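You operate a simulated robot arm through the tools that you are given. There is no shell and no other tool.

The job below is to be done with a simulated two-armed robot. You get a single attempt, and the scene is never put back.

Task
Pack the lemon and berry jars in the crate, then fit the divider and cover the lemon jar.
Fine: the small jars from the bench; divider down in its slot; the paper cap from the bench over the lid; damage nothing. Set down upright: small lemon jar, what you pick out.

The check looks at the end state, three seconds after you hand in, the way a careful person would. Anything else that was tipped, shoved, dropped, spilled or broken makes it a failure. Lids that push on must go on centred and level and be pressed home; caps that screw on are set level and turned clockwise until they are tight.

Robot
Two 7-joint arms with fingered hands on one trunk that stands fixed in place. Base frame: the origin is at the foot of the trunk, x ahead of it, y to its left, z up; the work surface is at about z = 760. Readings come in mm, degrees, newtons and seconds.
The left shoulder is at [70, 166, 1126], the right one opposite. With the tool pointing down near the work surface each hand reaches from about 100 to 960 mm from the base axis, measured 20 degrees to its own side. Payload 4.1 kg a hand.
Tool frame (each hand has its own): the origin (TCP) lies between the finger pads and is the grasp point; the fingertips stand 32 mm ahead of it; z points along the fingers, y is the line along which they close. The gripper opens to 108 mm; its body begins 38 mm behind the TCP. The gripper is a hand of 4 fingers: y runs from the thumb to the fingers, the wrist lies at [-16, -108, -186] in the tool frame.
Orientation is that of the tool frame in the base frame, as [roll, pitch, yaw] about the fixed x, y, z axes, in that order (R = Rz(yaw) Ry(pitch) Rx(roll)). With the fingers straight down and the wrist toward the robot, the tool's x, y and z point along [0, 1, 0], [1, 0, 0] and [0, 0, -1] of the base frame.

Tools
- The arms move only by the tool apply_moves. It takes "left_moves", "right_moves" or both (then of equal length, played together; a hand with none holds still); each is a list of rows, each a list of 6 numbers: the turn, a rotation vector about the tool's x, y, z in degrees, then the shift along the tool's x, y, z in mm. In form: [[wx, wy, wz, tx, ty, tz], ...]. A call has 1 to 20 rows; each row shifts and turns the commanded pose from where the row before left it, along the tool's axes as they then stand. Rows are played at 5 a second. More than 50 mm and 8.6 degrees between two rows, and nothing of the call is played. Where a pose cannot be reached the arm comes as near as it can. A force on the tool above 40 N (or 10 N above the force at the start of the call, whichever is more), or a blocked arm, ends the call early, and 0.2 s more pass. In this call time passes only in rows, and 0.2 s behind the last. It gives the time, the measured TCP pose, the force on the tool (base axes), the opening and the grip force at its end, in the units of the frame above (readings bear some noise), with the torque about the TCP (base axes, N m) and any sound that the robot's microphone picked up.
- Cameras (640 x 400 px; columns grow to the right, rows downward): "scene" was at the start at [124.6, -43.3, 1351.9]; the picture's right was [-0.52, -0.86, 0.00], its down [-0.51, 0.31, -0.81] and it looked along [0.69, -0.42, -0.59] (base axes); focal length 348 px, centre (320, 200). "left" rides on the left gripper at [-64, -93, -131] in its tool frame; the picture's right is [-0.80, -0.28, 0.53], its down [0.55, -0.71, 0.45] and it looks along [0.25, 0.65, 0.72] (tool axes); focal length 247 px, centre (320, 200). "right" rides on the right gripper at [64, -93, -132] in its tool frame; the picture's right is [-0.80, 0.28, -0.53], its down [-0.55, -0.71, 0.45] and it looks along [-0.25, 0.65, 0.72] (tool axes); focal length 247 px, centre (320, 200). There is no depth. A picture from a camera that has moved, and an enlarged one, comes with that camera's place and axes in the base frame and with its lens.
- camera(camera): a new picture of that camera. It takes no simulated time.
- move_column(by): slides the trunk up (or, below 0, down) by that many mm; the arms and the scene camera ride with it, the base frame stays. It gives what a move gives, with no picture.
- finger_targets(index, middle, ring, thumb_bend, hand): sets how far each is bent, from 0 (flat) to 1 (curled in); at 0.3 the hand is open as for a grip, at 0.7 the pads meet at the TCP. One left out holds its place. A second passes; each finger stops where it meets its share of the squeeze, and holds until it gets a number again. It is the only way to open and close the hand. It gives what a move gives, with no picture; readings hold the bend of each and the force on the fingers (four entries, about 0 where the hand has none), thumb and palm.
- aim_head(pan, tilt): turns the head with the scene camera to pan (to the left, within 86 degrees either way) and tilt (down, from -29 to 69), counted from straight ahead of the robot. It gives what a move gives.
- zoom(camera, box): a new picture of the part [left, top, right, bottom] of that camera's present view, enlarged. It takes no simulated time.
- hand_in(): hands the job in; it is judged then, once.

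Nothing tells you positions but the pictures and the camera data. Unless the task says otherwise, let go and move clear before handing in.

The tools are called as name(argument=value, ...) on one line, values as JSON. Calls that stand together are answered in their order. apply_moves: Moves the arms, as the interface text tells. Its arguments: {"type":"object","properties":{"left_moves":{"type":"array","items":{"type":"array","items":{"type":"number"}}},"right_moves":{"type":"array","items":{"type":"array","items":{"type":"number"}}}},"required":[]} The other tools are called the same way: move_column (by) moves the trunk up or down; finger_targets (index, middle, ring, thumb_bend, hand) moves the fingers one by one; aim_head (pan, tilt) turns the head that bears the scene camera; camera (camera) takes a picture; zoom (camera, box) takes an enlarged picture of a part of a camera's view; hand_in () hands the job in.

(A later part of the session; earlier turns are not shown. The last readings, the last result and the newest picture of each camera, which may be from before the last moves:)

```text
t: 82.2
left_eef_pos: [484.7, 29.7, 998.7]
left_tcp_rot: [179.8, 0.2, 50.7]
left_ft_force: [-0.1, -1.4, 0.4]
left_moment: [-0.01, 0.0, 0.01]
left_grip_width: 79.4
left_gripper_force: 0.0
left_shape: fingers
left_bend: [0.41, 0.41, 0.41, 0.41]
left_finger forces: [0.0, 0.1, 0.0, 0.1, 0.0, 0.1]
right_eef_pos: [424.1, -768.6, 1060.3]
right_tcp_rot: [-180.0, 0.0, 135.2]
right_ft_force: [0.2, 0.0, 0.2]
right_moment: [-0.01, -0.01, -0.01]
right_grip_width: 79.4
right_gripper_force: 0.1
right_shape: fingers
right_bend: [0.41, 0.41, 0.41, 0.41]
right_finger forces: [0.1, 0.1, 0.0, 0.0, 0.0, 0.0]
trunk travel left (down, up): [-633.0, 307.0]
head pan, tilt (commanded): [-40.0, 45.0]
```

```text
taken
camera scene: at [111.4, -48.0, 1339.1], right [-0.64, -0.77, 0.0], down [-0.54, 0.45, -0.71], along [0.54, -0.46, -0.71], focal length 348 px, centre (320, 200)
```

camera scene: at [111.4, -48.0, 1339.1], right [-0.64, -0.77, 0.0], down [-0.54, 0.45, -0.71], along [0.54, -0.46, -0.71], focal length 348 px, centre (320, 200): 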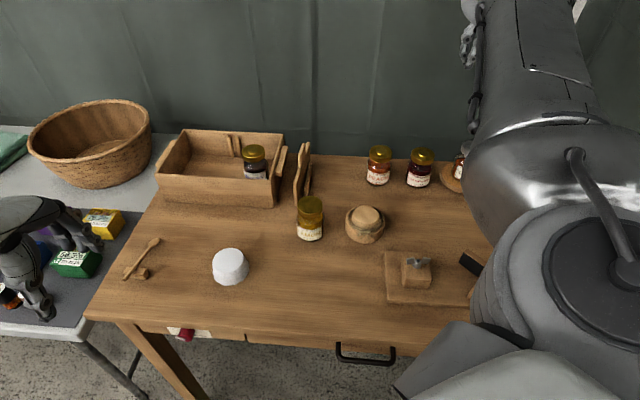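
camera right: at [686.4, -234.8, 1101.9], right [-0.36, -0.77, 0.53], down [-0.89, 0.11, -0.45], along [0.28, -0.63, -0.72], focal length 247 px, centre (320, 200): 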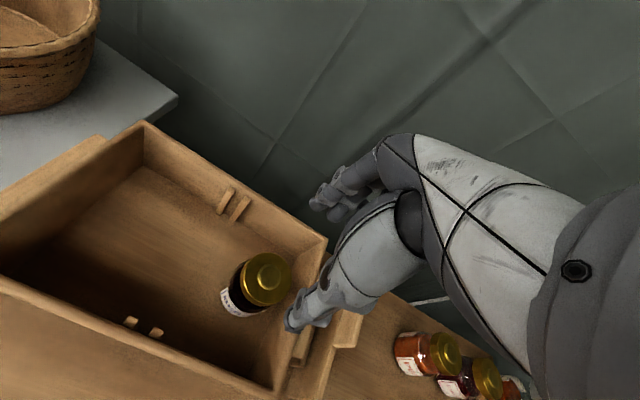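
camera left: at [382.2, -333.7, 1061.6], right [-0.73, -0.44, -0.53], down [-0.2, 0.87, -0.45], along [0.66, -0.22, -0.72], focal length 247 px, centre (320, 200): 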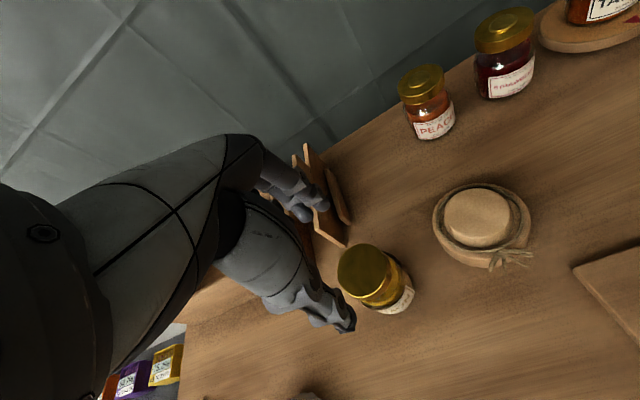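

The lemon jar is standing clear at the staging spot. I'll bring the right hand over it at yaw 135, high enough to clear everything.

apply_moves(right_moves=[[0, 0, 0, 18, 25, 0], [0, 0, 0, 25, 35, 0], [0, 0, 0, 25, 35, 0], [0, 0, 0, 25, 35, 0], [0, 0, 0, 25, 35, 0], [0, 0, 0, 25, 35, 0], [0, 0, 0, 25, 35, 0], [0, 0, 0, 25, 35, 0]])

camera(camera="scene")

zoom(camera="scene", box=[260, 170, 360, 260])

```text
t: 84.0
left_eef_pos: [486.2, 30.4, 997.4]
left_tcp_rot: [179.8, 0.3, 50.6]
left_ft_force: [0.4, -0.5, 0.2]
left_moment: [-0.03, 0.0, -0.02]
left_grip_width: 79.4
left_gripper_force: 0.0
left_shape: fingers
left_bend: [0.41, 0.41, 0.41, 0.41]
left_finger forces: [0.0, 0.1, 0.0, 0.0, 0.0, 0.0]
right_eef_pos: [478.7, -439.6, 1060.5]
right_tcp_rot: [-179.9, 0.0, 135.0]
right_ft_force: [-0.5, 0.6, -0.4]
right_moment: [0.02, -0.02, 0.01]
right_grip_width: 79.5
right_gripper_force: 0.0
right_shape: fingers
right_bend: [0.41, 0.41, 0.41, 0.41]
right_finger forces: [0.1, 0.0, 0.1, 0.0, 0.0, 0.0]
trunk travel left (down, up): [-633.0, 307.0]
head pan, tilt (commanded): [-40.0, 45.0]
```

```text
taken
camera scene: at [112.3, -48.1, 1339.0], right [-0.64, -0.77, 0.0], down [-0.54, 0.45, -0.71], along [0.54, -0.46, -0.71], focal length 348 px, centre (320, 200)
```

scene: 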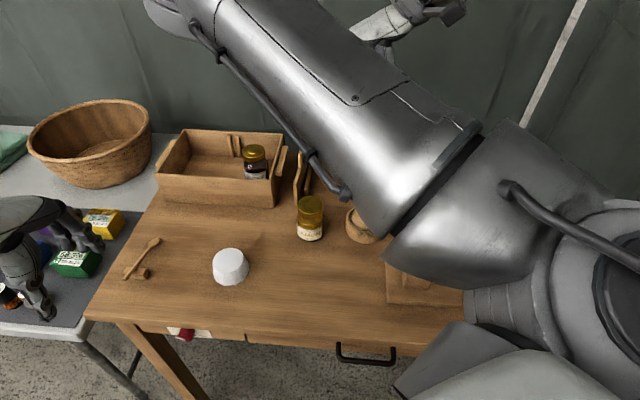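

```text
4.44 times, centred on (310, 215) of scene
camera zoom: at [112.3, -48.1, 1339.0], right [-0.64, -0.77, 0.0], down [-0.54, 0.45, -0.71], along [0.54, -0.46, -0.71], focal length 1548 px, centre (364, 133)
```

zoom: 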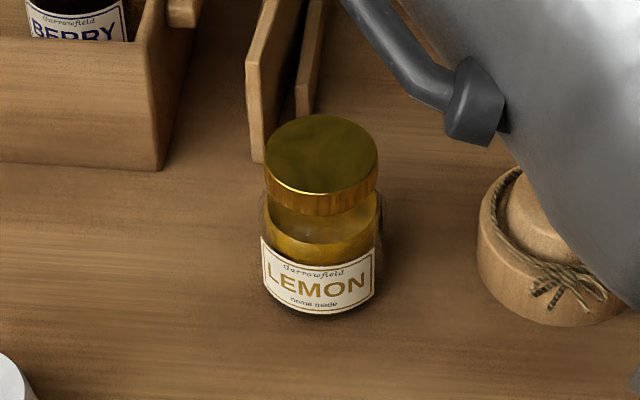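

apply_moves(right_moves=[[0, 0, 0, 19.5, 26.2, 10], [0, 0, 0, 19.5, 26.2, 20], [0, 0, 0, 19.5, 26.3, 20], [0, 0, 0, 0, 0, 25], [0, 0, 0, 0, 0, 25], [0, 0, 0, 0, 0, 25]])

camera(camera="right")

camera(camera="scene")

```text
t: 85.4
left_eef_pos: [485.5, 28.1, 997.9]
left_tcp_rot: [180.0, 0.2, 50.6]
left_ft_force: [-0.2, 0.5, -0.9]
left_moment: [0.04, 0.04, -0.02]
left_grip_width: 79.6
left_gripper_force: 0.1
left_shape: fingers
left_bend: [0.41, 0.41, 0.41, 0.41]
left_finger forces: [0.0, 0.0, 0.1, 0.0, 0.1, 0.0]
right_eef_pos: [492.6, -345.0, 935.4]
right_tcp_rot: [179.9, -0.1, 135.0]
right_ft_force: [0.5, 0.1, 0.3]
right_moment: [0.02, -0.03, 0.0]
right_grip_width: 79.4
right_gripper_force: 0.1
right_shape: fingers
right_bend: [0.41, 0.41, 0.41, 0.41]
right_finger forces: [0.1, 0.0, 0.0, 0.1, 0.0, 0.0]
trunk travel left (down, up): [-633.0, 307.0]
head pan, tilt (commanded): [-40.0, 45.0]
```

```text
taken
camera right: at [382.5, -365.4, 1066.8], right [0.77, -0.36, 0.53], down [-0.11, -0.89, -0.45], along [0.63, 0.28, -0.72], focal length 247 px, centre (320, 200)
```

right: 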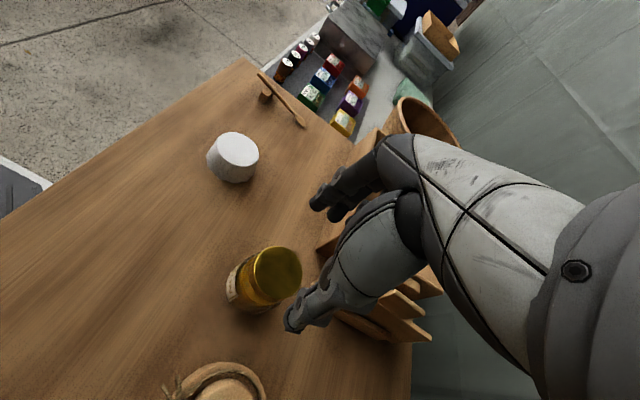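

```text
taken
camera scene: at [112.7, -50.3, 1338.9], right [-0.64, -0.77, 0.0], down [-0.54, 0.45, -0.71], along [0.54, -0.45, -0.71], focal length 348 px, centre (320, 200)
```

scene: 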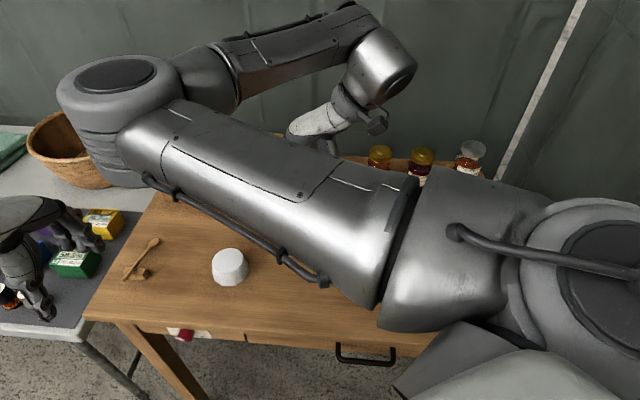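

The lemon jar is at about (492, -342). I'll move the left hand further away, open the right hand a bit and descend.

apply_moves(left_moves=[[0, 0, 0, 35, -15, 0], [0, 0, 0, 35, -15, 0], [0, 0, 0, 35, -15, 0], [0, 0, 0, 35, -15, 0], [0, 0, 0, 35, -15, 0]])

finger_targets(hand="right", index=0.36, middle=0.36, ring=0.36, thumb_bend=0.36)

apply_moves(right_moves=[[0, 0, 0, 2.3, 1.5, 10], [0, 0, 0, 0, 0, 20], [0, 0, 0, 0, 0, 20]])

camera(camera="right")

```text
t: 86.6
left_eef_pos: [536.0, 213.8, 997.6]
left_tcp_rot: [179.9, 0.3, 50.5]
left_ft_force: [0.3, 0.4, 0.5]
left_moment: [-0.02, 0.01, 0.02]
left_grip_width: 79.7
left_gripper_force: 0.1
left_shape: fingers
left_bend: [0.41, 0.41, 0.41, 0.41]
left_finger forces: [0.1, 0.0, 0.1, 0.1, 0.0, 0.0]
right_eef_pos: [491.4, -345.0, 935.2]
right_tcp_rot: [-179.9, 0.0, 135.0]
right_ft_force: [-1.3, 0.2, -0.1]
right_moment: [-0.03, -0.02, 0.01]
right_grip_width: 79.7
right_gripper_force: 0.0
right_shape: fingers
right_bend: [0.41, 0.41, 0.41, 0.41]
right_finger forces: [0.0, 0.0, 0.0, 0.0, 0.1, 0.0]
trunk travel left (down, up): [-633.0, 307.0]
head pan, tilt (commanded): [-40.0, 45.0]
```

```text
t: 87.6
left_eef_pos: [536.4, 213.3, 997.5]
left_tcp_rot: [180.0, 0.2, 50.6]
left_ft_force: [0.0, 0.0, -0.9]
left_moment: [-0.02, -0.05, -0.01]
left_grip_width: 79.4
left_gripper_force: 0.1
left_shape: fingers
left_bend: [0.41, 0.41, 0.41, 0.41]
left_finger forces: [0.1, 0.0, 0.0, 0.0, 0.1, 0.0]
right_eef_pos: [492.6, -346.0, 935.3]
right_tcp_rot: [180.0, 0.0, 135.1]
right_ft_force: [-0.5, 0.6, 0.6]
right_moment: [0.01, -0.01, -0.02]
right_grip_width: 92.5
right_gripper_force: 0.0
right_shape: fingers
right_bend: [0.36, 0.36, 0.36, 0.36]
right_finger forces: [0.1, 0.0, 0.0, 0.0, 0.0, 0.1]
trunk travel left (down, up): [-633.0, 307.0]
head pan, tilt (commanded): [-40.0, 45.0]
```

```text
t: 88.4
left_eef_pos: [536.8, 213.9, 998.0]
left_tcp_rot: [-180.0, 0.3, 50.6]
left_ft_force: [-0.5, 0.1, -0.3]
left_moment: [0.0, 0.04, -0.01]
left_grip_width: 79.4
left_gripper_force: 0.0
left_shape: fingers
left_bend: [0.41, 0.41, 0.41, 0.41]
left_finger forces: [0.0, 0.0, 0.1, 0.1, 0.1, 0.1]
right_eef_pos: [492.3, -341.4, 884.3]
right_tcp_rot: [180.0, -0.1, 135.1]
right_ft_force: [-0.6, 0.1, -0.3]
right_moment: [-0.01, -0.02, 0.04]
right_grip_width: 92.6
right_gripper_force: 0.1
right_shape: fingers
right_bend: [0.36, 0.36, 0.36, 0.36]
right_finger forces: [0.1, 0.1, 0.0, 0.0, 0.0, 0.1]
trunk travel left (down, up): [-633.0, 307.0]
head pan, tilt (commanded): [-40.0, 45.0]
```

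```text
taken
camera right: at [382.0, -361.3, 1016.3], right [0.77, -0.36, 0.53], down [-0.11, -0.89, -0.45], along [0.63, 0.28, -0.72], focal length 247 px, centre (320, 200)
```

right: 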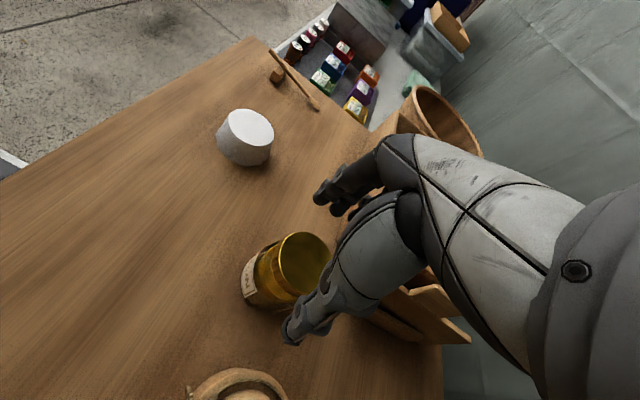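

apply_moves(right_moves=[[0, 0, 0, -1, -1.5, 15], [0, 0, 0, 0, 0, 18], [0, 0, 0, 0, 0, 18], [0, 0, 0, 0, 0, 14]])

zoom(camera="right", box=[210, 140, 430, 380])

finger_targets(hand="right", index=0.45, middle=0.45, ring=0.45, thumb_bend=0.45)

zoom(camera="right", box=[210, 140, 430, 380])

```text
t: 89.4
left_eef_pos: [536.3, 212.6, 997.9]
left_tcp_rot: [-180.0, 0.3, 50.6]
left_ft_force: [0.0, 0.7, -0.5]
left_moment: [-0.03, -0.02, 0.04]
left_grip_width: 79.3
left_gripper_force: 0.0
left_shape: fingers
left_bend: [0.41, 0.41, 0.41, 0.41]
left_finger forces: [0.0, 0.0, 0.1, 0.0, 0.0, 0.0]
right_eef_pos: [491.9, -344.7, 821.4]
right_tcp_rot: [180.0, -0.1, 135.1]
right_ft_force: [-0.1, -0.1, -0.6]
right_moment: [-0.01, 0.0, -0.01]
right_grip_width: 92.7
right_gripper_force: 0.0
right_shape: fingers
right_bend: [0.36, 0.36, 0.36, 0.36]
right_finger forces: [0.0, 0.1, 0.0, 0.1, 0.0, 0.1]
trunk travel left (down, up): [-633.0, 307.0]
head pan, tilt (commanded): [-40.0, 45.0]
```

```text
1.67 times, centred on (320, 260) of right
camera zoom: at [381.5, -363.7, 952.0], right [0.77, -0.36, 0.53], down [-0.11, -0.89, -0.45], along [0.63, 0.28, -0.72], focal length 412 px, centre (320, 100)
```

zoom: 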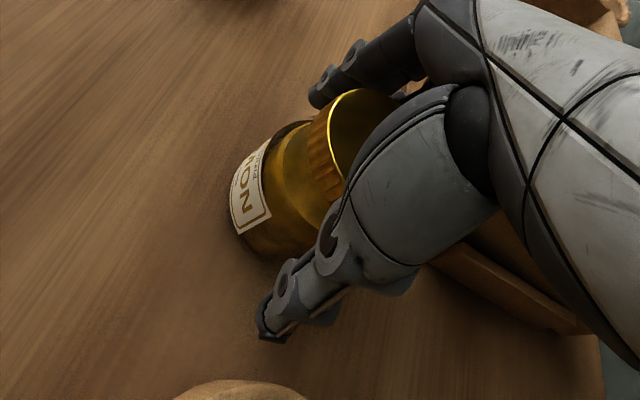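

```text
t: 90.4
left_eef_pos: [537.2, 212.4, 997.5]
left_tcp_rot: [-180.0, 0.2, 50.6]
left_ft_force: [-0.5, -0.5, 0.4]
left_moment: [0.02, 0.0, 0.0]
left_grip_width: 79.3
left_gripper_force: 0.1
left_shape: fingers
left_bend: [0.41, 0.41, 0.41, 0.41]
left_finger forces: [0.0, 0.1, 0.1, 0.1, 0.0, 0.1]
right_eef_pos: [492.0, -343.4, 819.9]
right_tcp_rot: [-180.0, -0.1, 135.1]
right_ft_force: [0.3, 0.3, -0.9]
right_moment: [0.01, 0.0, 0.01]
right_grip_width: 69.6
right_gripper_force: 0.1
right_shape: fingers
right_bend: [0.45, 0.45, 0.45, 0.45]
right_finger forces: [0.0, 0.0, 0.1, 0.0, 0.1, 0.0]
trunk travel left (down, up): [-633.0, 307.0]
head pan, tilt (commanded): [-40.0, 45.0]
```

```text
1.67 times, centred on (320, 260) of right
camera zoom: at [381.3, -363.7, 952.2], right [0.77, -0.36, 0.53], down [-0.11, -0.89, -0.45], along [0.63, 0.28, -0.72], focal length 412 px, centre (320, 100)
```

zoom: 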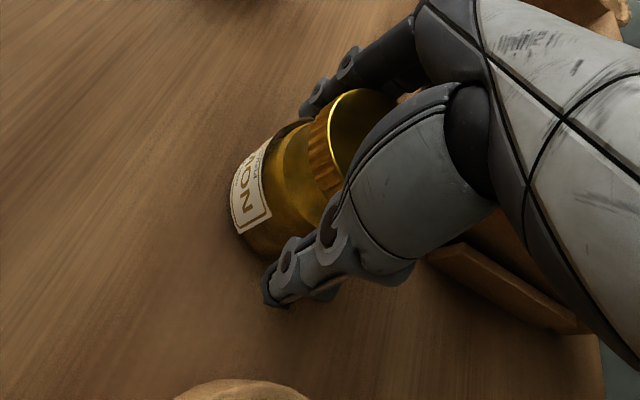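

finger_targets(hand="right", index=0.49, middle=0.49, ring=0.49, thumb_bend=0.49)

finger_targets(hand="right", index=0.52, middle=0.52, ring=0.52, thumb_bend=0.52)

finger_targets(hand="right", index=0.57, middle=0.57, ring=0.57, thumb_bend=0.6)

zoom(camera="right", box=[210, 140, 430, 380])

```text
t: 91.4
left_eef_pos: [536.6, 212.5, 996.9]
left_tcp_rot: [-180.0, 0.2, 50.6]
left_ft_force: [0.1, 0.0, 0.4]
left_moment: [0.0, 0.01, -0.02]
left_grip_width: 79.2
left_gripper_force: 0.1
left_shape: fingers
left_bend: [0.41, 0.41, 0.41, 0.41]
left_finger forces: [0.1, 0.1, 0.0, 0.0, 0.1, 0.0]
right_eef_pos: [491.7, -344.8, 820.5]
right_tcp_rot: [-180.0, -0.1, 135.1]
right_ft_force: [-0.3, 0.2, 0.2]
right_moment: [0.01, 0.01, 0.0]
right_grip_width: 59.7
right_gripper_force: 0.7
right_shape: fingers
right_bend: [0.49, 0.48, 0.49, 0.48]
right_finger forces: [0.0, 0.7, 0.0, 0.1, 0.4, 0.1]
trunk travel left (down, up): [-633.0, 307.0]
head pan, tilt (commanded): [-40.0, 45.0]
```

```text
t: 92.4
left_eef_pos: [536.4, 213.1, 997.9]
left_tcp_rot: [-180.0, 0.1, 50.6]
left_ft_force: [-0.1, -0.8, -0.2]
left_moment: [0.03, -0.01, -0.01]
left_grip_width: 79.3
left_gripper_force: 0.1
left_shape: fingers
left_bend: [0.41, 0.41, 0.41, 0.41]
left_finger forces: [0.0, 0.1, 0.1, 0.1, 0.1, 0.0]
right_eef_pos: [491.5, -344.3, 820.4]
right_tcp_rot: [180.0, -0.2, 135.1]
right_ft_force: [1.9, 0.8, 0.6]
right_moment: [0.02, -0.04, -0.05]
right_grip_width: 57.2
right_gripper_force: 3.4
right_shape: fingers
right_bend: [0.5, 0.5, 0.52, 0.49]
right_finger forces: [1.4, 2.3, 0.0, 0.0, 2.8, 0.0]
trunk travel left (down, up): [-633.0, 307.0]
head pan, tilt (commanded): [-40.0, 45.0]
```

```text
t: 93.4
left_eef_pos: [535.8, 213.0, 997.2]
left_tcp_rot: [179.9, 0.2, 50.6]
left_ft_force: [-0.3, -0.2, 0.3]
left_moment: [-0.01, -0.03, -0.03]
left_grip_width: 79.4
left_gripper_force: 0.1
left_shape: fingers
left_bend: [0.41, 0.41, 0.41, 0.41]
left_finger forces: [0.0, 0.0, 0.1, 0.0, 0.0, 0.1]
right_eef_pos: [490.9, -345.3, 820.1]
right_tcp_rot: [-179.9, -0.1, 135.1]
right_ft_force: [-1.2, -0.1, 0.9]
right_moment: [0.04, -0.1, 0.0]
right_grip_width: 55.4
right_gripper_force: 9.6
right_shape: fingers
right_bend: [0.51, 0.51, 0.56, 0.51]
right_finger forces: [4.3, 5.1, 0.1, 0.1, 9.8, 0.0]
trunk travel left (down, up): [-633.0, 307.0]
head pan, tilt (commanded): [-40.0, 45.0]
```

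```text
1.67 times, centred on (320, 260) of right
camera zoom: at [381.1, -363.7, 952.2], right [0.77, -0.36, 0.53], down [-0.11, -0.89, -0.45], along [0.63, 0.28, -0.72], focal length 412 px, centre (320, 100)
```

zoom: 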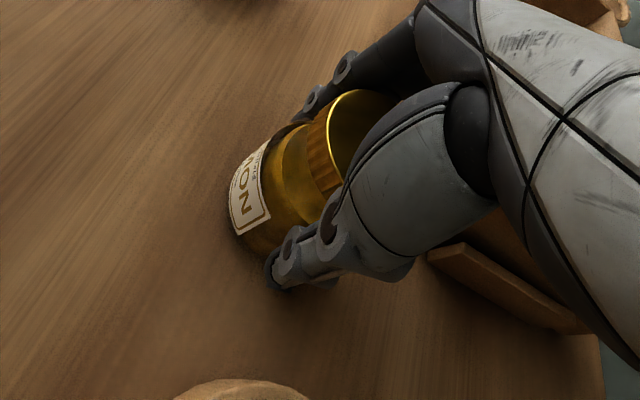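

The grip is good. I'll lift and carry the jar toward the crate, turning the hand back on the way.

apply_moves(right_moves=[[0, 0, 0, 0, 0, -5], [0, 0, 0, 0, 0, -10], [0, 0, 0, 0, 0, -20], [0, 0, 0, 0, 0, -30], [0, 0, 0, 0, 0, -30], [0, 0, 0, 0, 0, -25]])

apply_moves(right_moves=[[0, 0, 0, -16.6, 36, 0], [0, 0, 0, -16.6, 36, 0], [0, 0, 0, -16.6, 36, 0], [0, 0, 0, -16.6, 36, 0]])

apply_moves(right_moves=[[0, 0, 7.5, 0, 0, 0], [0, 0, 7.5, 0, 0, 0], [0, 0, 7.5, 0, 0, 0], [0, 0, 7.5, 0, 0, 0], [0, 0, 7.5, 0, 0, 0], [0, 0, 7.5, 0, 0, 0]])

camera(camera="scene")

camera(camera="right")

```text
t: 94.8
left_eef_pos: [535.1, 211.2, 998.1]
left_tcp_rot: [179.9, 0.0, 50.5]
left_ft_force: [-0.1, -0.1, 0.1]
left_moment: [-0.01, 0.01, -0.02]
left_grip_width: 79.6
left_gripper_force: 0.0
left_shape: fingers
left_bend: [0.41, 0.41, 0.41, 0.41]
left_finger forces: [0.0, 0.0, 0.0, 0.0, 0.0, 0.1]
right_eef_pos: [490.6, -343.6, 938.6]
right_tcp_rot: [179.9, 0.0, 135.1]
right_ft_force: [-0.3, 0.4, -2.4]
right_moment: [-0.02, 0.0, 0.01]
right_grip_width: 55.2
right_gripper_force: 9.5
right_shape: fingers
right_bend: [0.51, 0.51, 0.56, 0.52]
right_finger forces: [4.3, 4.7, 0.2, 0.0, 9.1, 0.0]
trunk travel left (down, up): [-633.0, 307.0]
head pan, tilt (commanded): [-40.0, 45.0]
```

```text
t: 95.8
left_eef_pos: [537.6, 213.1, 997.1]
left_tcp_rot: [180.0, 0.2, 50.5]
left_ft_force: [0.0, -0.7, -0.3]
left_moment: [-0.01, 0.0, 0.01]
left_grip_width: 79.5
left_gripper_force: 0.1
left_shape: fingers
left_bend: [0.41, 0.41, 0.41, 0.41]
left_finger forces: [0.0, 0.0, 0.0, 0.1, 0.0, 0.0]
right_eef_pos: [641.1, -290.9, 939.9]
right_tcp_rot: [-180.0, -0.2, 135.2]
right_ft_force: [-0.1, -0.3, -2.9]
right_moment: [-0.05, 0.01, 0.0]
right_grip_width: 55.3
right_gripper_force: 9.0
right_shape: fingers
right_bend: [0.51, 0.51, 0.56, 0.52]
right_finger forces: [4.2, 4.6, 0.3, 0.0, 9.0, 0.0]
trunk travel left (down, up): [-633.0, 307.0]
head pan, tilt (commanded): [-40.0, 45.0]
```

```text
t: 97.4
left_eef_pos: [535.1, 213.2, 997.6]
left_tcp_rot: [-179.9, 0.3, 50.6]
left_ft_force: [-0.5, 0.1, -1.2]
left_moment: [-0.01, 0.02, -0.02]
left_grip_width: 79.6
left_gripper_force: 0.1
left_shape: fingers
left_bend: [0.41, 0.41, 0.41, 0.41]
left_finger forces: [0.1, 0.0, 0.0, 0.0, 0.0, 0.0]
right_eef_pos: [642.9, -315.3, 955.7]
right_tcp_rot: [178.5, 0.4, 87.4]
right_ft_force: [-0.1, 0.3, -3.7]
right_moment: [-0.01, -0.01, 0.04]
right_grip_width: 54.8
right_gripper_force: 9.1
right_shape: fingers
right_bend: [0.51, 0.51, 0.56, 0.52]
right_finger forces: [4.1, 4.6, 0.3, 0.1, 8.9, 0.0]
trunk travel left (down, up): [-633.0, 307.0]
head pan, tilt (commanded): [-40.0, 45.0]
stopped in row 6 (right hand): the arm was blocked; the commanded pose is now the measured one
```

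```text
taken
camera scene: at [112.5, -50.0, 1338.9], right [-0.64, -0.77, 0.0], down [-0.54, 0.45, -0.71], along [0.54, -0.45, -0.71], focal length 348 px, centre (320, 200)
```

scene: 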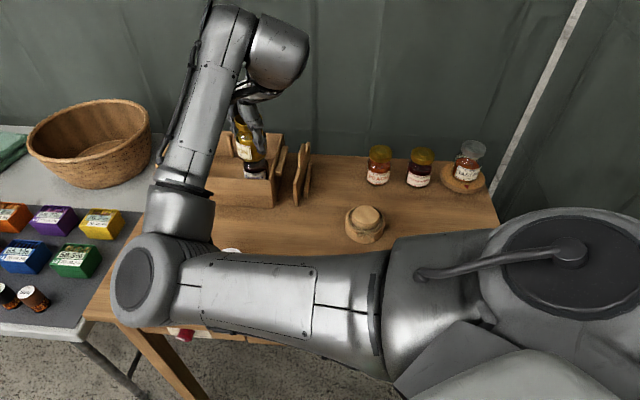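

```text
taken
camera right: at [550.2, -244.6, 1085.2], right [0.23, -0.81, 0.54], down [-0.72, -0.52, -0.46], along [0.66, -0.28, -0.7], focal length 247 px, centre (320, 200)
```

right: 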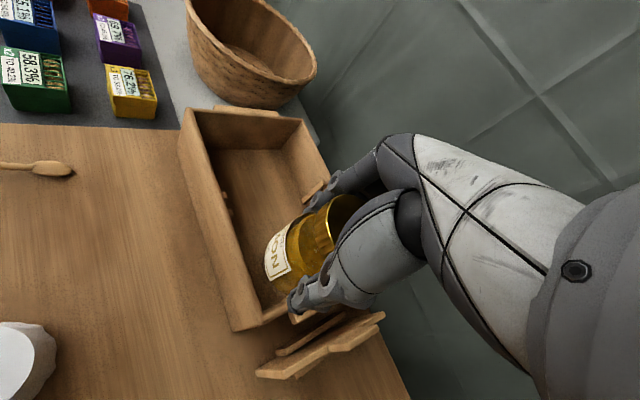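

The arm was blocked because its elbow has swung over to the far left. I'll undo this: level the hand, turn back to yaw 135, retreat to the right along the known-good path, and approach the crate with the elbow posture I used for the berry jar.

apply_moves(right_moves=[[1.5, 0.4, -5, 0, 0, 0], [0, 0, -7.5, 0, 0, 0], [0, 0, -7.5, 0, 0, 0], [0, 0, -7.5, 0, 0, 0], [0, 0, -7.5, 0, 0, 0], [0, 0, -7.5, 0, 0, 0], [0, 0, -5, 0, 0, 0]])

camera(camera="scene")

camera(camera="right")

```text
t: 99.0
left_eef_pos: [536.5, 211.7, 997.7]
left_tcp_rot: [-180.0, 0.2, 50.7]
left_ft_force: [0.2, -0.3, 0.2]
left_moment: [0.01, 0.01, 0.02]
left_grip_width: 79.4
left_gripper_force: 0.1
left_shape: fingers
left_bend: [0.41, 0.41, 0.41, 0.41]
left_finger forces: [0.0, 0.0, 0.0, 0.0, 0.0, 0.0]
right_eef_pos: [642.7, -311.7, 954.7]
right_tcp_rot: [-180.0, 0.0, 135.4]
right_ft_force: [-0.3, 0.1, -3.2]
right_moment: [-0.01, 0.01, 0.0]
right_grip_width: 55.3
right_gripper_force: 8.9
right_shape: fingers
right_bend: [0.51, 0.51, 0.56, 0.52]
right_finger forces: [3.8, 4.6, 0.3, 0.1, 8.6, 0.0]
trunk travel left (down, up): [-633.0, 307.0]
head pan, tilt (commanded): [-40.0, 45.0]
```

```text
taken
camera scene: at [112.6, -50.3, 1338.9], right [-0.64, -0.77, 0.0], down [-0.54, 0.45, -0.71], along [0.54, -0.45, -0.71], focal length 348 px, centre (320, 200)
```

scene: 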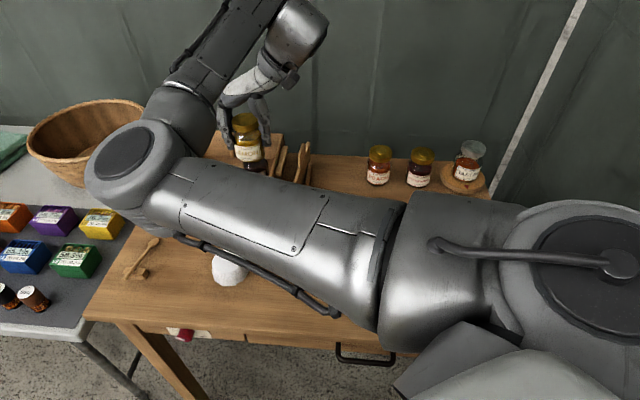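

```text
taken
camera right: at [532.6, -331.4, 1086.6], right [0.77, -0.36, 0.53], down [-0.11, -0.89, -0.45], along [0.63, 0.29, -0.72], focal length 247 px, centre (320, 200)
```

right: 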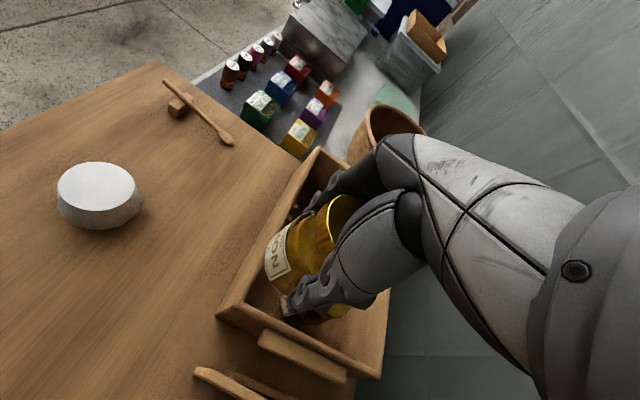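

This yaw may also work once the arm is further extended. I'll move the left arm well clear, then extend the right hand toward the left compartment at yaw 135 and check.

apply_moves(left_moves=[[0, 0, 0, 27, -22, 0], [0, 0, 0, 27, -22, 0], [0, 0, 0, 27, -22, 0], [0, 0, 0, 27, -22, 0]])

apply_moves(right_moves=[[0, 0, 0, -14, 29.6, 0], [0, 0, 0, -14, 29.6, 0], [0, 0, 0, -14, 29.6, 0], [0, 0, 0, -14, 29.6, 0], [0, 0, 0, -14, 29.6, 0]])

camera(camera="scene")

camera(camera="right")

```text
t: 100.0
left_eef_pos: [536.7, 236.4, 997.5]
left_tcp_rot: [-180.0, 0.2, 50.7]
left_ft_force: [-0.3, 0.6, -1.3]
left_moment: [0.01, -0.01, 0.0]
left_grip_width: 79.4
left_gripper_force: 0.1
left_shape: fingers
left_bend: [0.41, 0.41, 0.41, 0.41]
left_finger forces: [0.0, 0.0, 0.0, 0.1, 0.1, 0.1]
left hand out of reach, approached as far as the arm can: row 1, 2, 3, 4
right_eef_pos: [642.8, -311.6, 955.2]
right_tcp_rot: [-180.0, -0.1, 135.1]
right_ft_force: [-0.1, -0.1, -1.9]
right_moment: [-0.01, 0.03, 0.0]
right_grip_width: 55.0
right_gripper_force: 8.8
right_shape: fingers
right_bend: [0.51, 0.51, 0.56, 0.52]
right_finger forces: [3.8, 4.6, 0.3, 0.1, 8.7, 0.0]
trunk travel left (down, up): [-633.0, 307.0]
head pan, tilt (commanded): [-40.0, 45.0]
```

```text
t: 101.2
left_eef_pos: [536.7, 236.0, 998.2]
left_tcp_rot: [-180.0, 0.2, 50.6]
left_ft_force: [0.0, 0.1, 0.3]
left_moment: [0.01, 0.01, 0.02]
left_grip_width: 79.7
left_gripper_force: 0.0
left_shape: fingers
left_bend: [0.41, 0.41, 0.41, 0.41]
left_finger forces: [0.0, 0.0, 0.0, 0.0, 0.0, 0.0]
right_eef_pos: [795.9, -255.3, 952.3]
right_tcp_rot: [179.9, -0.3, 135.2]
right_ft_force: [-0.4, 1.3, -3.0]
right_moment: [0.01, 0.04, 0.0]
right_grip_width: 55.0
right_gripper_force: 8.6
right_shape: fingers
right_bend: [0.51, 0.51, 0.56, 0.52]
right_finger forces: [3.9, 4.8, 0.4, 0.0, 8.6, 0.0]
trunk travel left (down, up): [-633.0, 307.0]
head pan, tilt (commanded): [-40.0, 45.0]
```

```text
taken
camera scene: at [113.3, -50.5, 1338.8], right [-0.64, -0.77, 0.0], down [-0.54, 0.45, -0.71], along [0.54, -0.45, -0.71], focal length 348 px, centre (320, 200)
```

scene: 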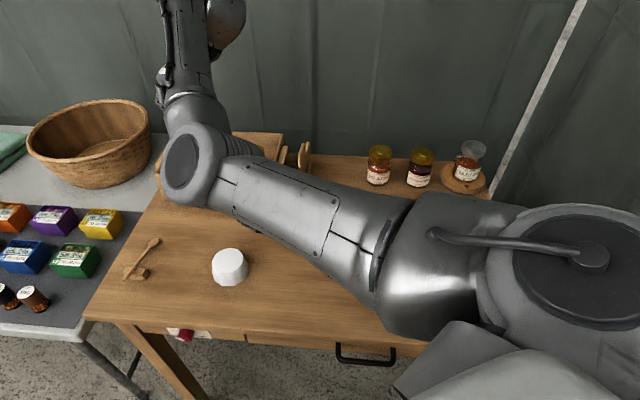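

```text
taken
camera right: at [687.9, -275.8, 1085.0], right [0.77, -0.36, 0.53], down [-0.11, -0.89, -0.45], along [0.63, 0.29, -0.72], focal length 247 px, centre (320, 200)
```

right: 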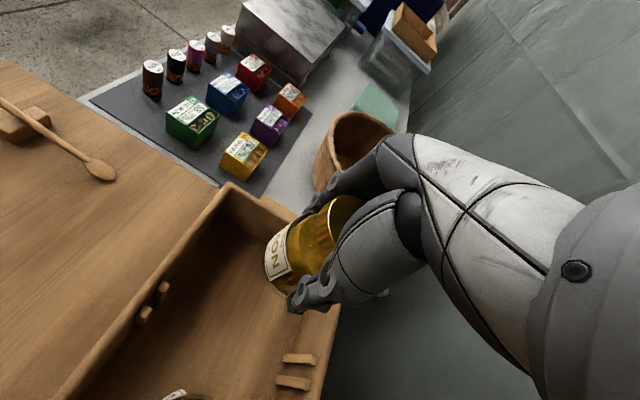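

It reaches now. I'll rotate gradually toward yaw 100 for better finger clearance in the compartment and check for blocking.

apply_moves(right_moves=[[0, 0, 6, 0, 0, 0], [0, 0, 6, 0, 0, 0], [0, 0, 6, 0, 0, 0]])

apply_moves(right_moves=[[0, 0, 6, 0, 0, 0], [0, 0, 6, 0, 0, 0], [0, 0, 6, 0, 0, 0]])

camera(camera="scene")

camera(camera="right")

```text
t: 102.0
left_eef_pos: [536.3, 235.8, 996.9]
left_tcp_rot: [-180.0, 0.2, 50.6]
left_ft_force: [-0.3, 1.0, -0.2]
left_moment: [0.03, 0.02, 0.02]
left_grip_width: 79.3
left_gripper_force: 0.1
left_shape: fingers
left_bend: [0.41, 0.41, 0.41, 0.41]
left_finger forces: [0.0, 0.1, 0.1, 0.0, 0.1, 0.0]
right_eef_pos: [798.4, -255.9, 953.7]
right_tcp_rot: [180.0, -0.2, 117.1]
right_ft_force: [0.2, 0.6, -3.5]
right_moment: [0.01, 0.0, -0.03]
right_grip_width: 55.0
right_gripper_force: 8.9
right_shape: fingers
right_bend: [0.51, 0.51, 0.56, 0.52]
right_finger forces: [3.8, 4.7, 0.4, 0.1, 8.6, 0.0]
trunk travel left (down, up): [-633.0, 307.0]
head pan, tilt (commanded): [-40.0, 45.0]
```

```text
t: 102.8
left_eef_pos: [535.5, 235.8, 997.4]
left_tcp_rot: [179.9, 0.2, 50.7]
left_ft_force: [-0.3, 0.1, -0.6]
left_moment: [0.03, 0.02, -0.03]
left_grip_width: 79.1
left_gripper_force: 0.1
left_shape: fingers
left_bend: [0.41, 0.41, 0.41, 0.41]
left_finger forces: [0.0, 0.0, 0.1, 0.0, 0.0, 0.0]
right_eef_pos: [796.2, -254.2, 955.0]
right_tcp_rot: [-180.0, -0.1, 99.2]
right_ft_force: [0.0, 0.4, -2.6]
right_moment: [0.01, 0.0, -0.01]
right_grip_width: 54.7
right_gripper_force: 8.7
right_shape: fingers
right_bend: [0.51, 0.51, 0.56, 0.52]
right_finger forces: [3.7, 4.7, 0.4, 0.1, 8.5, 0.0]
trunk travel left (down, up): [-633.0, 307.0]
head pan, tilt (commanded): [-40.0, 45.0]
```

```text
taken
camera scene: at [112.6, -50.0, 1338.9], right [-0.64, -0.77, 0.0], down [-0.54, 0.45, -0.71], along [0.54, -0.45, -0.71], focal length 348 px, centre (320, 200)
```

scene: 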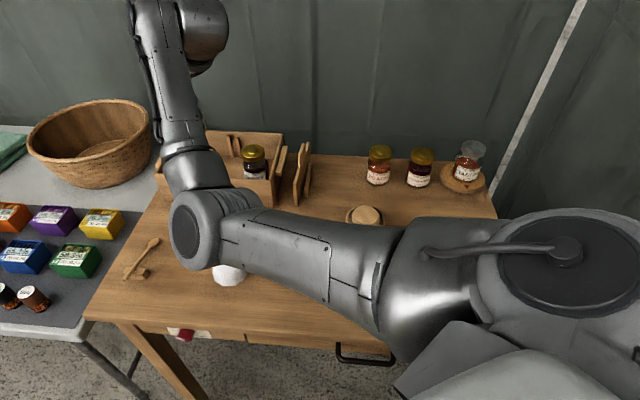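

```text
taken
camera right: at [695.6, -205.3, 1087.0], right [0.41, -0.74, 0.53], down [-0.61, -0.65, -0.45], along [0.68, -0.14, -0.72], focal length 247 px, centre (320, 200)
```

right: 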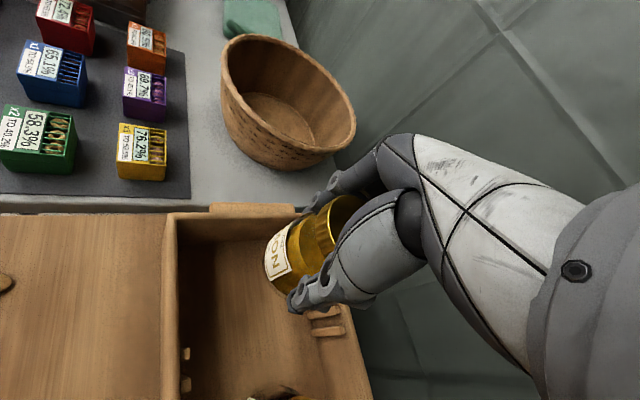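

apply_moves(right_moves=[[0, 0, 6, 0, 0, 0], [0, 0, 6, 0, 0, 0], [0, 0, 6, 0, 0, 0]])

apply_moves(right_moves=[[0, 0, 6, 0, 0, 0], [0, 0, 6, 0, 0, 0]])

camera(camera="scene")

camera(camera="right")

```text
t: 103.6
left_eef_pos: [537.1, 236.2, 997.3]
left_tcp_rot: [-180.0, 0.1, 50.6]
left_ft_force: [-0.4, -0.9, 0.6]
left_moment: [-0.02, 0.01, -0.04]
left_grip_width: 79.8
left_gripper_force: 0.2
left_shape: fingers
left_bend: [0.41, 0.41, 0.41, 0.41]
left_finger forces: [0.0, 0.1, 0.0, 0.0, 0.0, 0.1]
right_eef_pos: [796.9, -257.0, 954.9]
right_tcp_rot: [-179.9, -0.1, 81.1]
right_ft_force: [0.0, 0.9, -3.0]
right_moment: [0.03, -0.01, -0.03]
right_grip_width: 54.7
right_gripper_force: 8.5
right_shape: fingers
right_bend: [0.51, 0.51, 0.56, 0.52]
right_finger forces: [3.8, 4.9, 0.5, 0.1, 8.4, 0.1]
trunk travel left (down, up): [-633.0, 307.0]
head pan, tilt (commanded): [-40.0, 45.0]
```

```text
t: 104.2
left_eef_pos: [535.9, 236.5, 996.8]
left_tcp_rot: [-180.0, 0.2, 50.5]
left_ft_force: [-0.5, -0.6, -0.5]
left_moment: [0.05, -0.01, -0.01]
left_grip_width: 79.3
left_gripper_force: 0.0
left_shape: fingers
left_bend: [0.41, 0.41, 0.41, 0.41]
left_finger forces: [0.0, 0.0, 0.0, 0.0, 0.1, 0.1]
right_eef_pos: [796.1, -257.8, 953.9]
right_tcp_rot: [-179.9, 0.0, 69.0]
right_ft_force: [0.4, 0.3, -2.5]
right_moment: [0.03, -0.03, 0.01]
right_grip_width: 55.0
right_gripper_force: 9.2
right_shape: fingers
right_bend: [0.51, 0.51, 0.56, 0.52]
right_finger forces: [3.7, 4.7, 0.4, 0.0, 8.5, 0.0]
trunk travel left (down, up): [-633.0, 307.0]
head pan, tilt (commanded): [-40.0, 45.0]
```

```text
taken
camera scene: at [112.7, -50.1, 1338.9], right [-0.64, -0.77, 0.0], down [-0.54, 0.45, -0.71], along [0.54, -0.45, -0.71], focal length 348 px, centre (320, 200)
```

scene: 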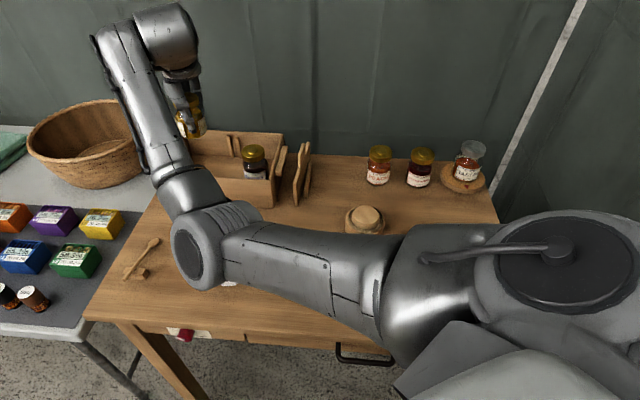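

```text
taken
camera right: at [734.2, -162.4, 1086.5], right [-0.02, -0.85, 0.53], down [-0.86, -0.26, -0.45], along [0.52, -0.46, -0.72], focal length 247 px, centre (320, 200)
```

right: 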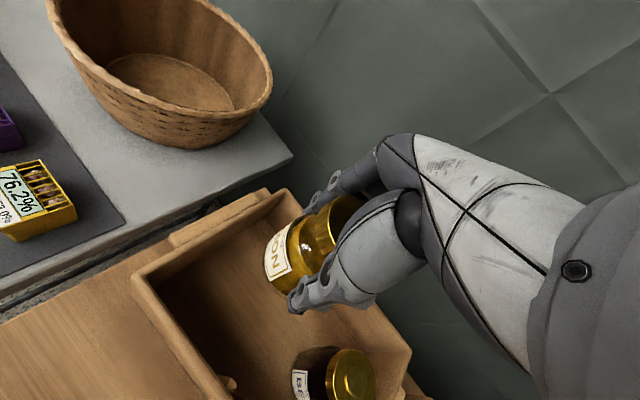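

apply_moves(right_moves=[[0, 0, 6, 0, 0, 0], [0, 0, 6, 0, 0, 0]])

camera(camera="right")

zoom(camera="scene", box=[150, 60, 310, 220])

```text
t: 104.8
left_eef_pos: [535.8, 236.5, 997.9]
left_tcp_rot: [-180.0, 0.2, 50.6]
left_ft_force: [-0.7, -0.3, -0.1]
left_moment: [0.0, 0.03, 0.02]
left_grip_width: 79.5
left_gripper_force: 0.0
left_shape: fingers
left_bend: [0.41, 0.41, 0.41, 0.41]
left_finger forces: [0.1, 0.1, 0.0, 0.0, 0.0, 0.1]
right_eef_pos: [797.5, -256.5, 952.8]
right_tcp_rot: [-179.9, 0.1, 57.2]
right_ft_force: [0.3, -0.1, -2.3]
right_moment: [-0.03, 0.02, 0.01]
right_grip_width: 54.9
right_gripper_force: 8.6
right_shape: fingers
right_bend: [0.51, 0.51, 0.56, 0.52]
right_finger forces: [3.7, 4.7, 0.4, 0.0, 8.4, 0.0]
trunk travel left (down, up): [-633.0, 307.0]
head pan, tilt (commanded): [-40.0, 45.0]
```

```text
taken
camera right: at [755.2, -150.9, 1085.8], right [-0.19, -0.82, 0.53], down [-0.89, -0.08, -0.45], along [0.41, -0.56, -0.72], focal length 247 px, centre (320, 200)
```

right: 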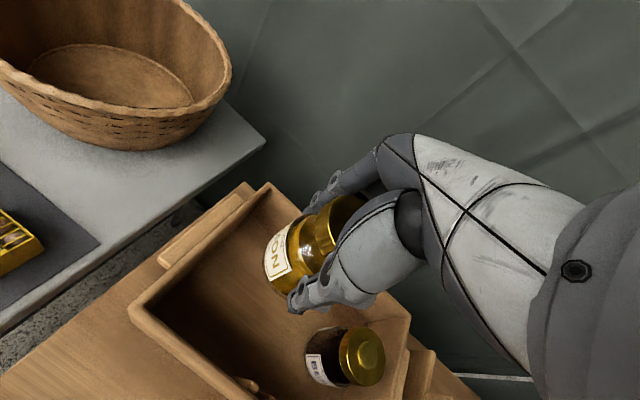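

```text
2.50 times, centred on (230, 140) of scene
camera zoom: at [112.8, -50.3, 1338.9], right [-0.64, -0.77, 0.0], down [-0.54, 0.45, -0.71], along [0.54, -0.45, -0.71], focal length 870 px, centre (545, 350)
```

zoom: 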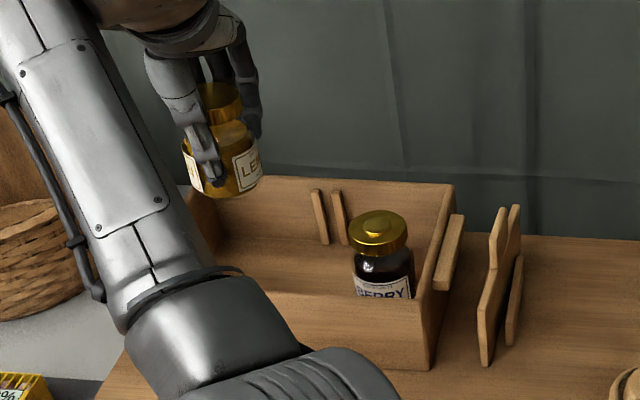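

The jar is over the left compartment with good hand orientation. I'll fine-adjust and lower it.

apply_moves(right_moves=[[0, 0, 0, 3.7, 1.5, 10], [0, 0, 0, 3.7, 1.6, 15], [0, 0, 0, 0, 0, 15], [0, 0, 0, 0, 0, 15]])

camera(camera="right")

camera(camera="scene")

```text
t: 105.8
left_eef_pos: [535.7, 235.7, 996.0]
left_tcp_rot: [179.9, 0.2, 50.6]
left_ft_force: [0.1, 0.3, 0.1]
left_moment: [0.02, 0.02, -0.01]
left_grip_width: 79.6
left_gripper_force: 0.1
left_shape: fingers
left_bend: [0.41, 0.41, 0.41, 0.41]
left_finger forces: [0.1, 0.0, 0.1, 0.0, 0.0, 0.1]
right_eef_pos: [802.0, -252.2, 898.4]
right_tcp_rot: [-179.8, -0.1, 57.3]
right_ft_force: [0.3, -0.3, -2.6]
right_moment: [-0.01, -0.01, -0.01]
right_grip_width: 55.0
right_gripper_force: 9.2
right_shape: fingers
right_bend: [0.51, 0.51, 0.56, 0.52]
right_finger forces: [3.7, 4.7, 0.4, 0.0, 8.5, 0.0]
trunk travel left (down, up): [-633.0, 307.0]
head pan, tilt (commanded): [-40.0, 45.0]
```

```text
taken
camera right: at [760.0, -146.1, 1030.9], right [-0.19, -0.82, 0.53], down [-0.89, -0.08, -0.45], along [0.41, -0.56, -0.72], focal length 247 px, centre (320, 200)
```

right: 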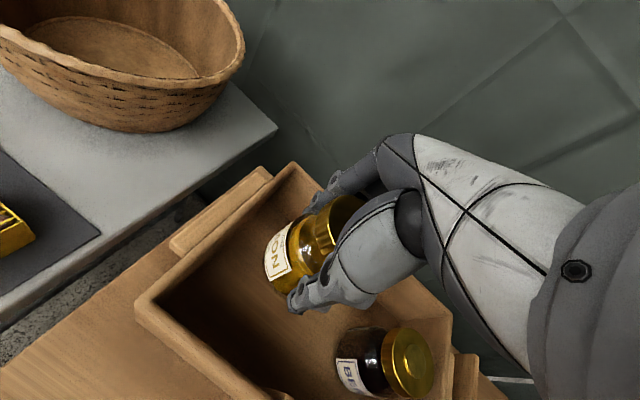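

```text
taken
camera scene: at [113.0, -50.4, 1338.9], right [-0.64, -0.77, 0.0], down [-0.54, 0.45, -0.71], along [0.54, -0.45, -0.71], focal length 348 px, centre (320, 200)
```

scene: 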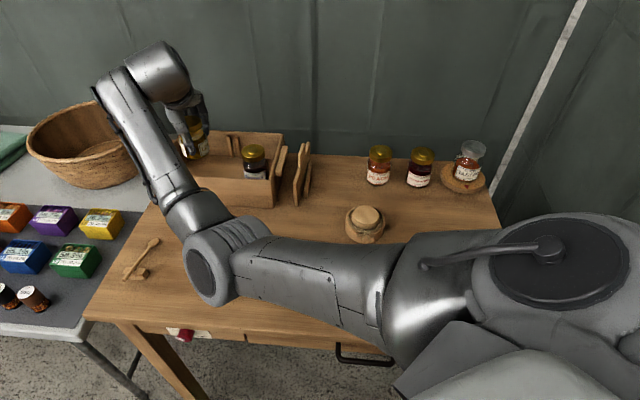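

apply_moves(right_moves=[[0, 0, 0, 0, 0, 15], [0, 0, 0, 0, 0, 15], [0, 0, 0, 0, 0, 15], [0, 0, 0, 0, 0, 12], [0, 0, 0, 0, 0, 5]])

camera(camera="right")

camera(camera="scene")

```text
t: 107.0
left_eef_pos: [535.3, 236.3, 997.9]
left_tcp_rot: [-180.0, 0.3, 50.6]
left_ft_force: [0.5, 0.1, -0.7]
left_moment: [0.01, -0.01, 0.02]
left_grip_width: 79.3
left_gripper_force: 0.1
left_shape: fingers
left_bend: [0.41, 0.41, 0.41, 0.41]
left_finger forces: [0.0, 0.1, 0.0, 0.1, 0.0, 0.1]
right_eef_pos: [804.2, -251.0, 838.1]
right_tcp_rot: [-179.9, 0.0, 57.2]
right_ft_force: [-0.1, 0.4, -3.1]
right_moment: [0.03, -0.03, -0.01]
right_grip_width: 54.8
right_gripper_force: 8.8
right_shape: fingers
right_bend: [0.51, 0.51, 0.56, 0.52]
right_finger forces: [3.7, 4.8, 0.4, 0.0, 8.5, 0.0]
trunk travel left (down, up): [-633.0, 307.0]
head pan, tilt (commanded): [-40.0, 45.0]
```

```text
taken
camera right: at [761.1, -145.8, 969.8], right [-0.19, -0.82, 0.53], down [-0.89, -0.08, -0.45], along [0.41, -0.56, -0.72], focal length 247 px, centre (320, 200)
```

right: 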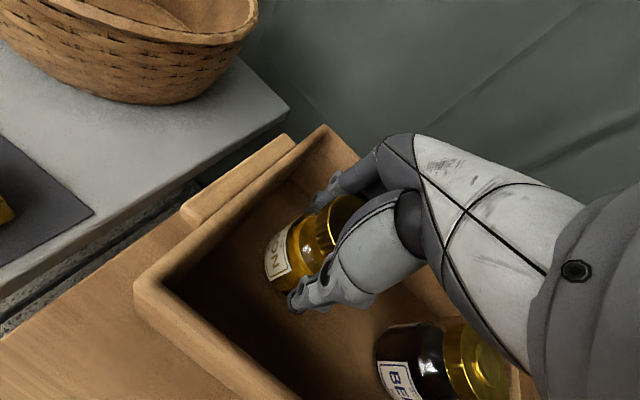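

```text
taken
camera scene: at [112.6, -50.2, 1338.9], right [-0.64, -0.77, 0.0], down [-0.54, 0.45, -0.71], along [0.54, -0.45, -0.71], focal length 348 px, centre (320, 200)
```

scene: 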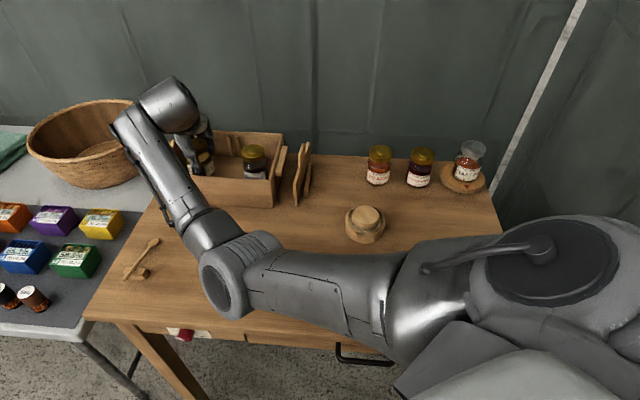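

apply_moves(right_moves=[[0, 0, 0, 0, 0, 3], [0, 0, 0, 0, 0, 2], [0, 0, 0, 0, 0, 2]])

apply_moves(right_moves=[[0, 0, 0, 0, 0, 1], [0, 0, 0, 0, 0, 1]])

```text
t: 107.8
left_eef_pos: [536.6, 236.6, 998.3]
left_tcp_rot: [180.0, 0.2, 50.7]
left_ft_force: [-0.6, -0.3, 0.3]
left_moment: [-0.02, 0.0, -0.01]
left_grip_width: 79.4
left_gripper_force: 0.0
left_shape: fingers
left_bend: [0.41, 0.41, 0.41, 0.41]
left_finger forces: [0.1, 0.1, 0.0, 0.0, 0.0, 0.1]
right_eef_pos: [802.1, -250.7, 829.9]
right_tcp_rot: [-179.9, -0.1, 57.2]
right_ft_force: [0.1, -0.4, -2.4]
right_moment: [0.01, -0.04, -0.04]
right_grip_width: 54.8
right_gripper_force: 8.5
right_shape: fingers
right_bend: [0.51, 0.51, 0.56, 0.52]
right_finger forces: [3.8, 4.9, 0.4, 0.0, 8.5, 0.0]
trunk travel left (down, up): [-633.0, 307.0]
head pan, tilt (commanded): [-40.0, 45.0]
```

```text
t: 108.4
left_eef_pos: [535.3, 236.6, 997.5]
left_tcp_rot: [179.8, 0.3, 50.6]
left_ft_force: [0.1, 0.5, -0.2]
left_moment: [0.03, -0.01, 0.01]
left_grip_width: 79.5
left_gripper_force: 0.0
left_shape: fingers
left_bend: [0.41, 0.41, 0.41, 0.41]
left_finger forces: [0.0, 0.0, 0.1, 0.0, 0.1, 0.0]
right_eef_pos: [803.3, -250.6, 828.9]
right_tcp_rot: [-179.9, 0.0, 57.2]
right_ft_force: [-0.3, 1.6, 2.4]
right_moment: [-0.07, -0.02, 0.03]
right_grip_width: 54.9
right_gripper_force: 9.4
right_shape: fingers
right_bend: [0.51, 0.51, 0.56, 0.52]
right_finger forces: [3.7, 4.9, 0.3, 0.0, 9.7, 0.0]
trunk travel left (down, up): [-633.0, 307.0]
head pan, tilt (commanded): [-40.0, 45.0]
```

The jar is on the floor. I'll release it carefully.

finger_targets(hand="right", index=0.47, middle=0.47, ring=0.47, thumb_bend=0.47)

finger_targets(hand="right", index=0.42, middle=0.42, ring=0.42, thumb_bend=0.42)

camera(camera="right")

```text
t: 109.4
left_eef_pos: [535.8, 237.0, 997.7]
left_tcp_rot: [-179.9, 0.2, 50.6]
left_ft_force: [0.2, 0.0, 1.1]
left_moment: [0.0, -0.01, 0.0]
left_grip_width: 79.3
left_gripper_force: 0.0
left_shape: fingers
left_bend: [0.41, 0.41, 0.41, 0.41]
left_finger forces: [0.0, 0.0, 0.1, 0.0, 0.0, 0.0]
right_eef_pos: [801.6, -251.7, 829.3]
right_tcp_rot: [-180.0, 0.0, 57.3]
right_ft_force: [-0.7, -0.6, 0.0]
right_moment: [-0.01, 0.01, -0.01]
right_grip_width: 63.5
right_gripper_force: 0.1
right_shape: fingers
right_bend: [0.47, 0.47, 0.47, 0.47]
right_finger forces: [0.0, 0.1, 0.1, 0.1, 0.1, 0.0]
trunk travel left (down, up): [-633.0, 307.0]
head pan, tilt (commanded): [-40.0, 45.0]
```

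```text
t: 110.4
left_eef_pos: [534.3, 237.4, 997.4]
left_tcp_rot: [-180.0, 0.1, 50.6]
left_ft_force: [-0.3, 0.3, 0.4]
left_moment: [0.01, -0.01, 0.01]
left_grip_width: 79.3
left_gripper_force: 0.2
left_shape: fingers
left_bend: [0.41, 0.41, 0.41, 0.41]
left_finger forces: [0.0, 0.0, 0.0, 0.0, 0.1, 0.0]
right_eef_pos: [801.8, -250.6, 828.3]
right_tcp_rot: [-180.0, 0.0, 57.2]
right_ft_force: [-0.1, -0.7, 0.6]
right_moment: [-0.02, -0.01, -0.04]
right_grip_width: 76.7
right_gripper_force: 0.0
right_shape: fingers
right_bend: [0.42, 0.42, 0.42, 0.42]
right_finger forces: [0.0, 0.1, 0.0, 0.0, 0.1, 0.0]
trunk travel left (down, up): [-633.0, 307.0]
head pan, tilt (commanded): [-40.0, 45.0]
```

```text
taken
camera right: at [760.5, -146.2, 960.7], right [-0.19, -0.82, 0.53], down [-0.89, -0.08, -0.45], along [0.41, -0.56, -0.72], focal length 247 px, centre (320, 200)
```

right: 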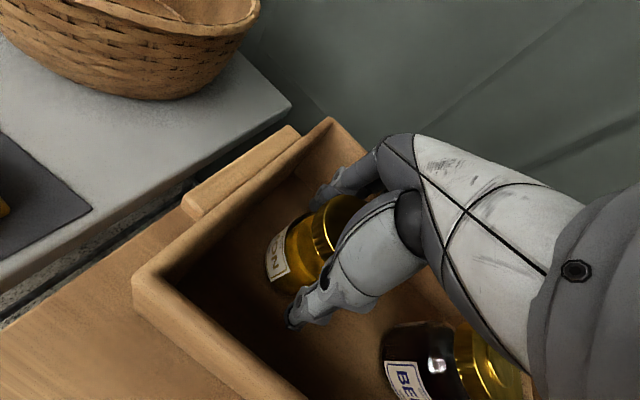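

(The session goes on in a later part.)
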